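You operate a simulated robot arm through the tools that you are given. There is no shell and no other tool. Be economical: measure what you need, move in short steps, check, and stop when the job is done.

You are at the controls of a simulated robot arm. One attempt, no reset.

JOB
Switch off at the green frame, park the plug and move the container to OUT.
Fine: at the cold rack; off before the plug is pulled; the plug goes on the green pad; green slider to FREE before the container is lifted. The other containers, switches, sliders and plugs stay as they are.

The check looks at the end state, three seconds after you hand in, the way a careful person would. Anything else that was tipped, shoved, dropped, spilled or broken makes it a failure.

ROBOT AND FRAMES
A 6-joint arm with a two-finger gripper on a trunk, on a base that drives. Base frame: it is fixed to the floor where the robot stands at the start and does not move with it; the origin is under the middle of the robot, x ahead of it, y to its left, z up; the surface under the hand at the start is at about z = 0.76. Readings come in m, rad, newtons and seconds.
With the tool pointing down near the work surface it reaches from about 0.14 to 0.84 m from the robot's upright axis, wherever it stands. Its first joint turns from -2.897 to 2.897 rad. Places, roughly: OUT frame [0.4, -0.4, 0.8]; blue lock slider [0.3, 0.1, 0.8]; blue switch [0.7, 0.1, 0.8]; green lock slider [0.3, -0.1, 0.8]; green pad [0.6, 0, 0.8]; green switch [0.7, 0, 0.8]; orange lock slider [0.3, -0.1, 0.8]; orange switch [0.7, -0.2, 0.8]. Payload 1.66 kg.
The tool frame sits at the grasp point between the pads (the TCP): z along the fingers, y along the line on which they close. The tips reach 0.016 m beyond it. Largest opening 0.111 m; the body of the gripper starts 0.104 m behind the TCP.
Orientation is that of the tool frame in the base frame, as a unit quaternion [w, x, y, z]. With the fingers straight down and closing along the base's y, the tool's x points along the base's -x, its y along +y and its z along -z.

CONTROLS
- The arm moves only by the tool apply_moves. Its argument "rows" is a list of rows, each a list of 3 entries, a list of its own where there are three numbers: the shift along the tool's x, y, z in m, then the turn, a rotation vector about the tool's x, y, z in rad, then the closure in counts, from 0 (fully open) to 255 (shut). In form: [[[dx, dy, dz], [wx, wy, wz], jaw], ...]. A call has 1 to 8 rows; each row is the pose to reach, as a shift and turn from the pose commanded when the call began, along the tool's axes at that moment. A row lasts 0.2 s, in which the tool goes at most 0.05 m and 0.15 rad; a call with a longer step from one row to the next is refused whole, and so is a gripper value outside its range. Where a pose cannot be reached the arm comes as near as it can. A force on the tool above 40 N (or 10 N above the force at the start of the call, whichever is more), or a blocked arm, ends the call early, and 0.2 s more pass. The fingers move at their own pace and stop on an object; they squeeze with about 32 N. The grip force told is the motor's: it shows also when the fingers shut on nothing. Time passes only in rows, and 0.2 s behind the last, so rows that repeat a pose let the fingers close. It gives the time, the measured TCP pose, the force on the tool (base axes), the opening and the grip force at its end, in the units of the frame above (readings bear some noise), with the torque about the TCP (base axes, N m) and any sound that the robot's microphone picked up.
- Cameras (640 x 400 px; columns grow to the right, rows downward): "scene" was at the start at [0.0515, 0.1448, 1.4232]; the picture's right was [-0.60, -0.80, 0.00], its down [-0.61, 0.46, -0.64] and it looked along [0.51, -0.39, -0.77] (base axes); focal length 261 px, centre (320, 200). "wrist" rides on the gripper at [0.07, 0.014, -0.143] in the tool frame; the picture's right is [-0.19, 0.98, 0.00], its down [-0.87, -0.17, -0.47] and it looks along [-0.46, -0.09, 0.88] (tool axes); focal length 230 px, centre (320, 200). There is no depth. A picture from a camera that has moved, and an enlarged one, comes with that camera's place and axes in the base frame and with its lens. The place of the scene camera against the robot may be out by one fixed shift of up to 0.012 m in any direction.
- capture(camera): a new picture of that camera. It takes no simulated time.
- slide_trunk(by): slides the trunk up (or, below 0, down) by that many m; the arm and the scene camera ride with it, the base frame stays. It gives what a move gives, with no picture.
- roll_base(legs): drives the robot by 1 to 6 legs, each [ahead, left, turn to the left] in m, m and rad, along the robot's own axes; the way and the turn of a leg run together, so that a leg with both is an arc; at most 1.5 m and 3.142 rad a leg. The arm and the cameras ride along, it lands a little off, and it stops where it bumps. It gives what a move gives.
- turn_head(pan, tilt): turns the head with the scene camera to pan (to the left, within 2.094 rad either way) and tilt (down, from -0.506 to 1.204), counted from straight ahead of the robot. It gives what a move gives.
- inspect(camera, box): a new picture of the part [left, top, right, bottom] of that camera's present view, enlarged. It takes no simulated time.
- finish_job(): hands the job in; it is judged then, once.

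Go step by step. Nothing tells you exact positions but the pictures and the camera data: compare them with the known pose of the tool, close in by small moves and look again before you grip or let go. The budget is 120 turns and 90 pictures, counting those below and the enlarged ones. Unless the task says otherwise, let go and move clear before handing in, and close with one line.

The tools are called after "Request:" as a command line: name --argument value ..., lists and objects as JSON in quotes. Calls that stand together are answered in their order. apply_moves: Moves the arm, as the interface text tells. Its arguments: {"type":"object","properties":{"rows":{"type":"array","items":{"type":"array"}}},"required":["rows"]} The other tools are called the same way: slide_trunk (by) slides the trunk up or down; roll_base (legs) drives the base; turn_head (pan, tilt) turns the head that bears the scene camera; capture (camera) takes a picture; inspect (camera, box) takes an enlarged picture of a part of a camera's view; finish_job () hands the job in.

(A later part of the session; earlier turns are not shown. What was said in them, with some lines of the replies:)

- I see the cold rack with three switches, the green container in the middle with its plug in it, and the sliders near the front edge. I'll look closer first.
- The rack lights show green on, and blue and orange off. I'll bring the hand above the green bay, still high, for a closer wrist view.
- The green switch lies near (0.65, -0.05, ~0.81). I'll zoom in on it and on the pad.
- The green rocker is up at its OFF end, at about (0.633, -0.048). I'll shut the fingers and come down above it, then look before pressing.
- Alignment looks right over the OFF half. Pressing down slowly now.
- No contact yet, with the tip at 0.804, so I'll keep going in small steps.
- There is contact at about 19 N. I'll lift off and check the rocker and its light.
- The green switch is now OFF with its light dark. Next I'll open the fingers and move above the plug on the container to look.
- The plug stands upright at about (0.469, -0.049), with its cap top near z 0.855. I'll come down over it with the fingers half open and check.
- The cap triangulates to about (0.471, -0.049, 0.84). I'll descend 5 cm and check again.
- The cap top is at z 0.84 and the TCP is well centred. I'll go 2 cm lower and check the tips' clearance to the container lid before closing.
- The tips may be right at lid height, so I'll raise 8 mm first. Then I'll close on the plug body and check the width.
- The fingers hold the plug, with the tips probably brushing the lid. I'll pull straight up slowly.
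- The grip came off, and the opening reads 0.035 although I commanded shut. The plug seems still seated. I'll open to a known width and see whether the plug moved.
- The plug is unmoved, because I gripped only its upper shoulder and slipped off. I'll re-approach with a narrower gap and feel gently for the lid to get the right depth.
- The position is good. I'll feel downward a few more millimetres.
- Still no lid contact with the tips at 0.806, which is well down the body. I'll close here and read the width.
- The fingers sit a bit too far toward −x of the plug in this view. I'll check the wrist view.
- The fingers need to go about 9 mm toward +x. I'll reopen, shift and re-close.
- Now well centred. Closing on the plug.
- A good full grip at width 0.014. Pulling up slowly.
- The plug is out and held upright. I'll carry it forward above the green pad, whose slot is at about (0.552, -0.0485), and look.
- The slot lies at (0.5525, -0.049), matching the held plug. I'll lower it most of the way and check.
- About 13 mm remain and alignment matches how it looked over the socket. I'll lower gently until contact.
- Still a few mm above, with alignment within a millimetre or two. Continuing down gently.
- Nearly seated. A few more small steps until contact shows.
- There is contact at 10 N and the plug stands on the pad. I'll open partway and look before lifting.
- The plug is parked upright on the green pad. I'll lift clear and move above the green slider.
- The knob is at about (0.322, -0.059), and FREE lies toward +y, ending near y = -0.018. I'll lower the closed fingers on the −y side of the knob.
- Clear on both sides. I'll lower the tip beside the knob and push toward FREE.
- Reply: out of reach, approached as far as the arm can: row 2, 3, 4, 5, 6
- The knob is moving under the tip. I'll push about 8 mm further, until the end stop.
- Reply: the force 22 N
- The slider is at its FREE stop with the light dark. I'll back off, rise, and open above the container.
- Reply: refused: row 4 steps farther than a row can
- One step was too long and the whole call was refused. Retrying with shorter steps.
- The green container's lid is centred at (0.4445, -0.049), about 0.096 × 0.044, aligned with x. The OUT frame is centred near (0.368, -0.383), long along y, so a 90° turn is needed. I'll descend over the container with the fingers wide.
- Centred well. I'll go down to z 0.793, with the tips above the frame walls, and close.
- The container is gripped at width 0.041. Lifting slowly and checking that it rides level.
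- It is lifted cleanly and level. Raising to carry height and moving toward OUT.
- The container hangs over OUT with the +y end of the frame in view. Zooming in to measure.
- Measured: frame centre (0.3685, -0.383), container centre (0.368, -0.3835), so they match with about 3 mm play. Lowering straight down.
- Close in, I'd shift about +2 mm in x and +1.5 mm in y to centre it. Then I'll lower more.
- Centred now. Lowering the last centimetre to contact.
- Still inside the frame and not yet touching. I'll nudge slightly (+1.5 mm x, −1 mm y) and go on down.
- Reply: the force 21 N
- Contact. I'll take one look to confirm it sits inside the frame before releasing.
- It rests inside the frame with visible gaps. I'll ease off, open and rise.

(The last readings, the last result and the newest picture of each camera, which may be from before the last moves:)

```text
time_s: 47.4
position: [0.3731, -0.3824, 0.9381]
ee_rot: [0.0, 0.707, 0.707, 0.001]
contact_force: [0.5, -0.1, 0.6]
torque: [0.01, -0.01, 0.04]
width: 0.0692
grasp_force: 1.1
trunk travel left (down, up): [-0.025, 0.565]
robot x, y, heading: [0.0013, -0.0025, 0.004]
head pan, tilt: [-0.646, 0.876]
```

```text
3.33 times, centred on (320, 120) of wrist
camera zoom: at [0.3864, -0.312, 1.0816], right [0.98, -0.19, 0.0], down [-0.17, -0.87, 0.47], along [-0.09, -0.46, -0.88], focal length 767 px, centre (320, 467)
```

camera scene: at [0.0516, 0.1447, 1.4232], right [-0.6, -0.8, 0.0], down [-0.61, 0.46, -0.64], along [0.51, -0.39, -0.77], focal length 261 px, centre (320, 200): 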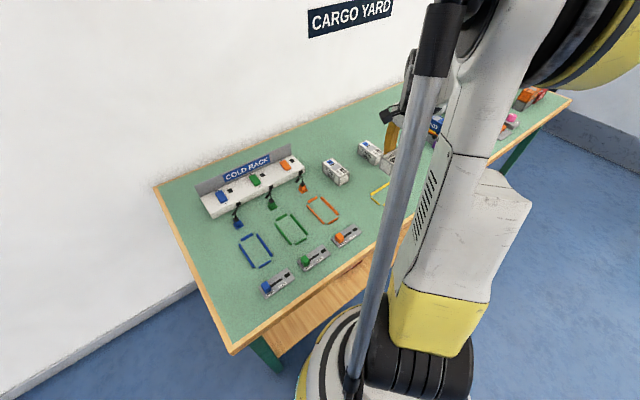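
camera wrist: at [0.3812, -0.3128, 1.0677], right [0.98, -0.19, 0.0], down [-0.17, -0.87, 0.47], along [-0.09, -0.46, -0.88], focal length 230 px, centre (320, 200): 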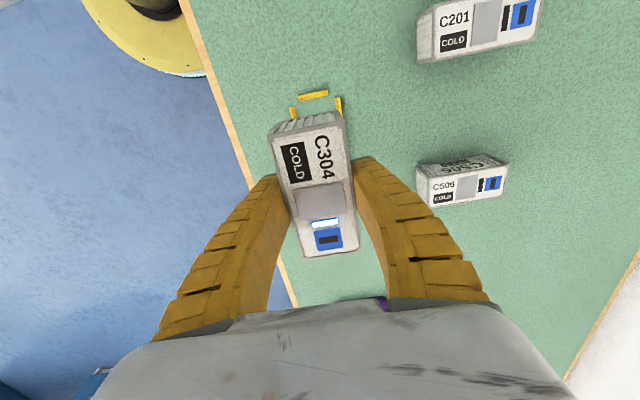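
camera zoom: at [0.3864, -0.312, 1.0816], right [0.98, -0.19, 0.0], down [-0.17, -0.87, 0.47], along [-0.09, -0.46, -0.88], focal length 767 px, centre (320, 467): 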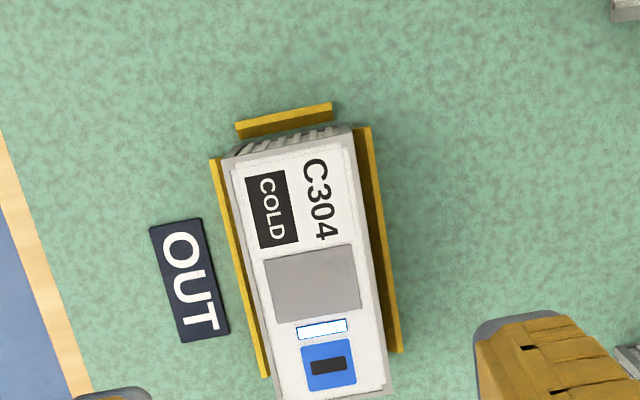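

The container sits in the frame. I'll check the far end and the overall scene after moving up and back.

Request:
apply_moves --rows '[[[-0.03, 0, -0.03], [0, 0, 0], 100], [[-0.06, 0, -0.06], [0, 0, 0], 100], [[-0.09, 0, -0.09], [0, 0, 0], 100]]'

Request:
capture --camera "wrist"

Request:
inspect --camera "wrist" --box '[256, 60, 384, 140]'

Request:
inspect --camera "scene" --box '[190, 140, 366, 300]'

```text
time_s: 48.2
position: [0.3692, -0.4756, 1.0272]
ee_rot: [0.001, 0.707, 0.708, 0.0]
contact_force: [0.5, -0.1, -0.8]
torque: [0.0, 0.03, 0.04]
width: 0.069
grasp_force: 0.6
trunk travel left (down, up): [-0.025, 0.565]
robot x, y, heading: [0.0015, -0.0052, 0.003]
head pan, tilt: [-0.646, 0.876]
```

```text
13 pictures are left
camera wrist: at [0.3826, -0.405, 1.1708], right [0.98, -0.19, 0.0], down [-0.17, -0.87, 0.47], along [-0.09, -0.46, -0.88], focal length 230 px, centre (320, 200)
```

wrist: 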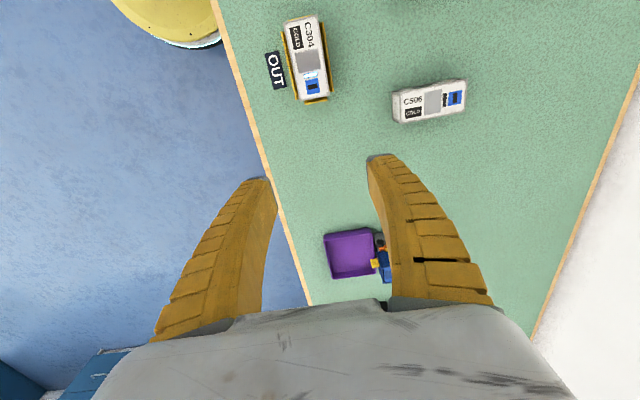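

```text
5.00 times, centred on (320, 100) of wrist
camera zoom: at [0.3826, -0.405, 1.1708], right [0.98, -0.19, 0.0], down [-0.17, -0.87, 0.47], along [-0.09, -0.46, -0.88], focal length 1150 px, centre (320, 700)
```

zoom: 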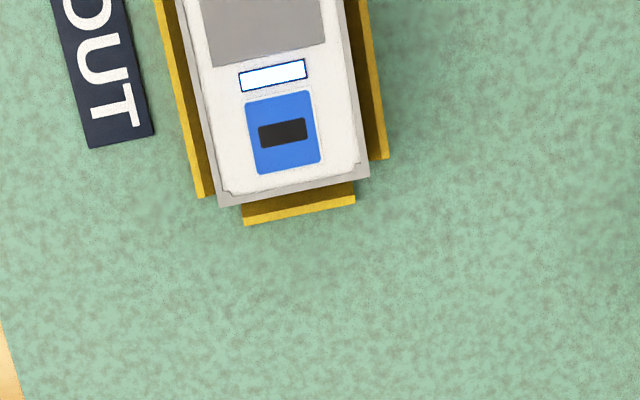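

```text
2.50 times, centred on (278, 220) of scene
camera zoom: at [0.0515, 0.1446, 1.4232], right [-0.6, -0.8, 0.0], down [-0.61, 0.46, -0.64], along [0.51, -0.39, -0.77], focal length 652 px, centre (425, 150)
```

zoom: 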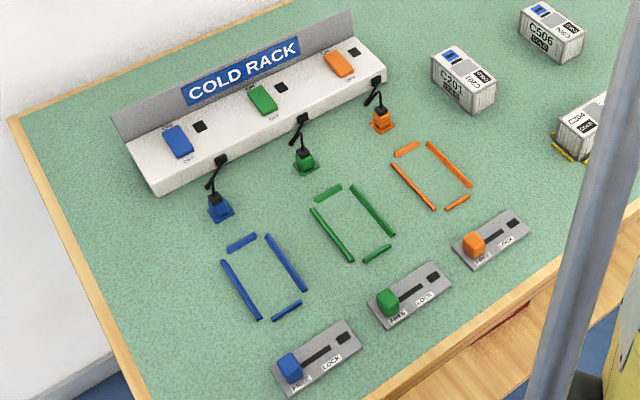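

The switch is off, the plug stands on the green pad, the green slider is at FREE, and the container sits inside OUT. Everything else is as it was, and the hand is clear.

Request:
finish_job

```text
The job is handed in.
```

The job is handed in: the green switch is off, its plug is parked on the green pad, the green slider is at FREE, and container C304 is in the OUT frame.
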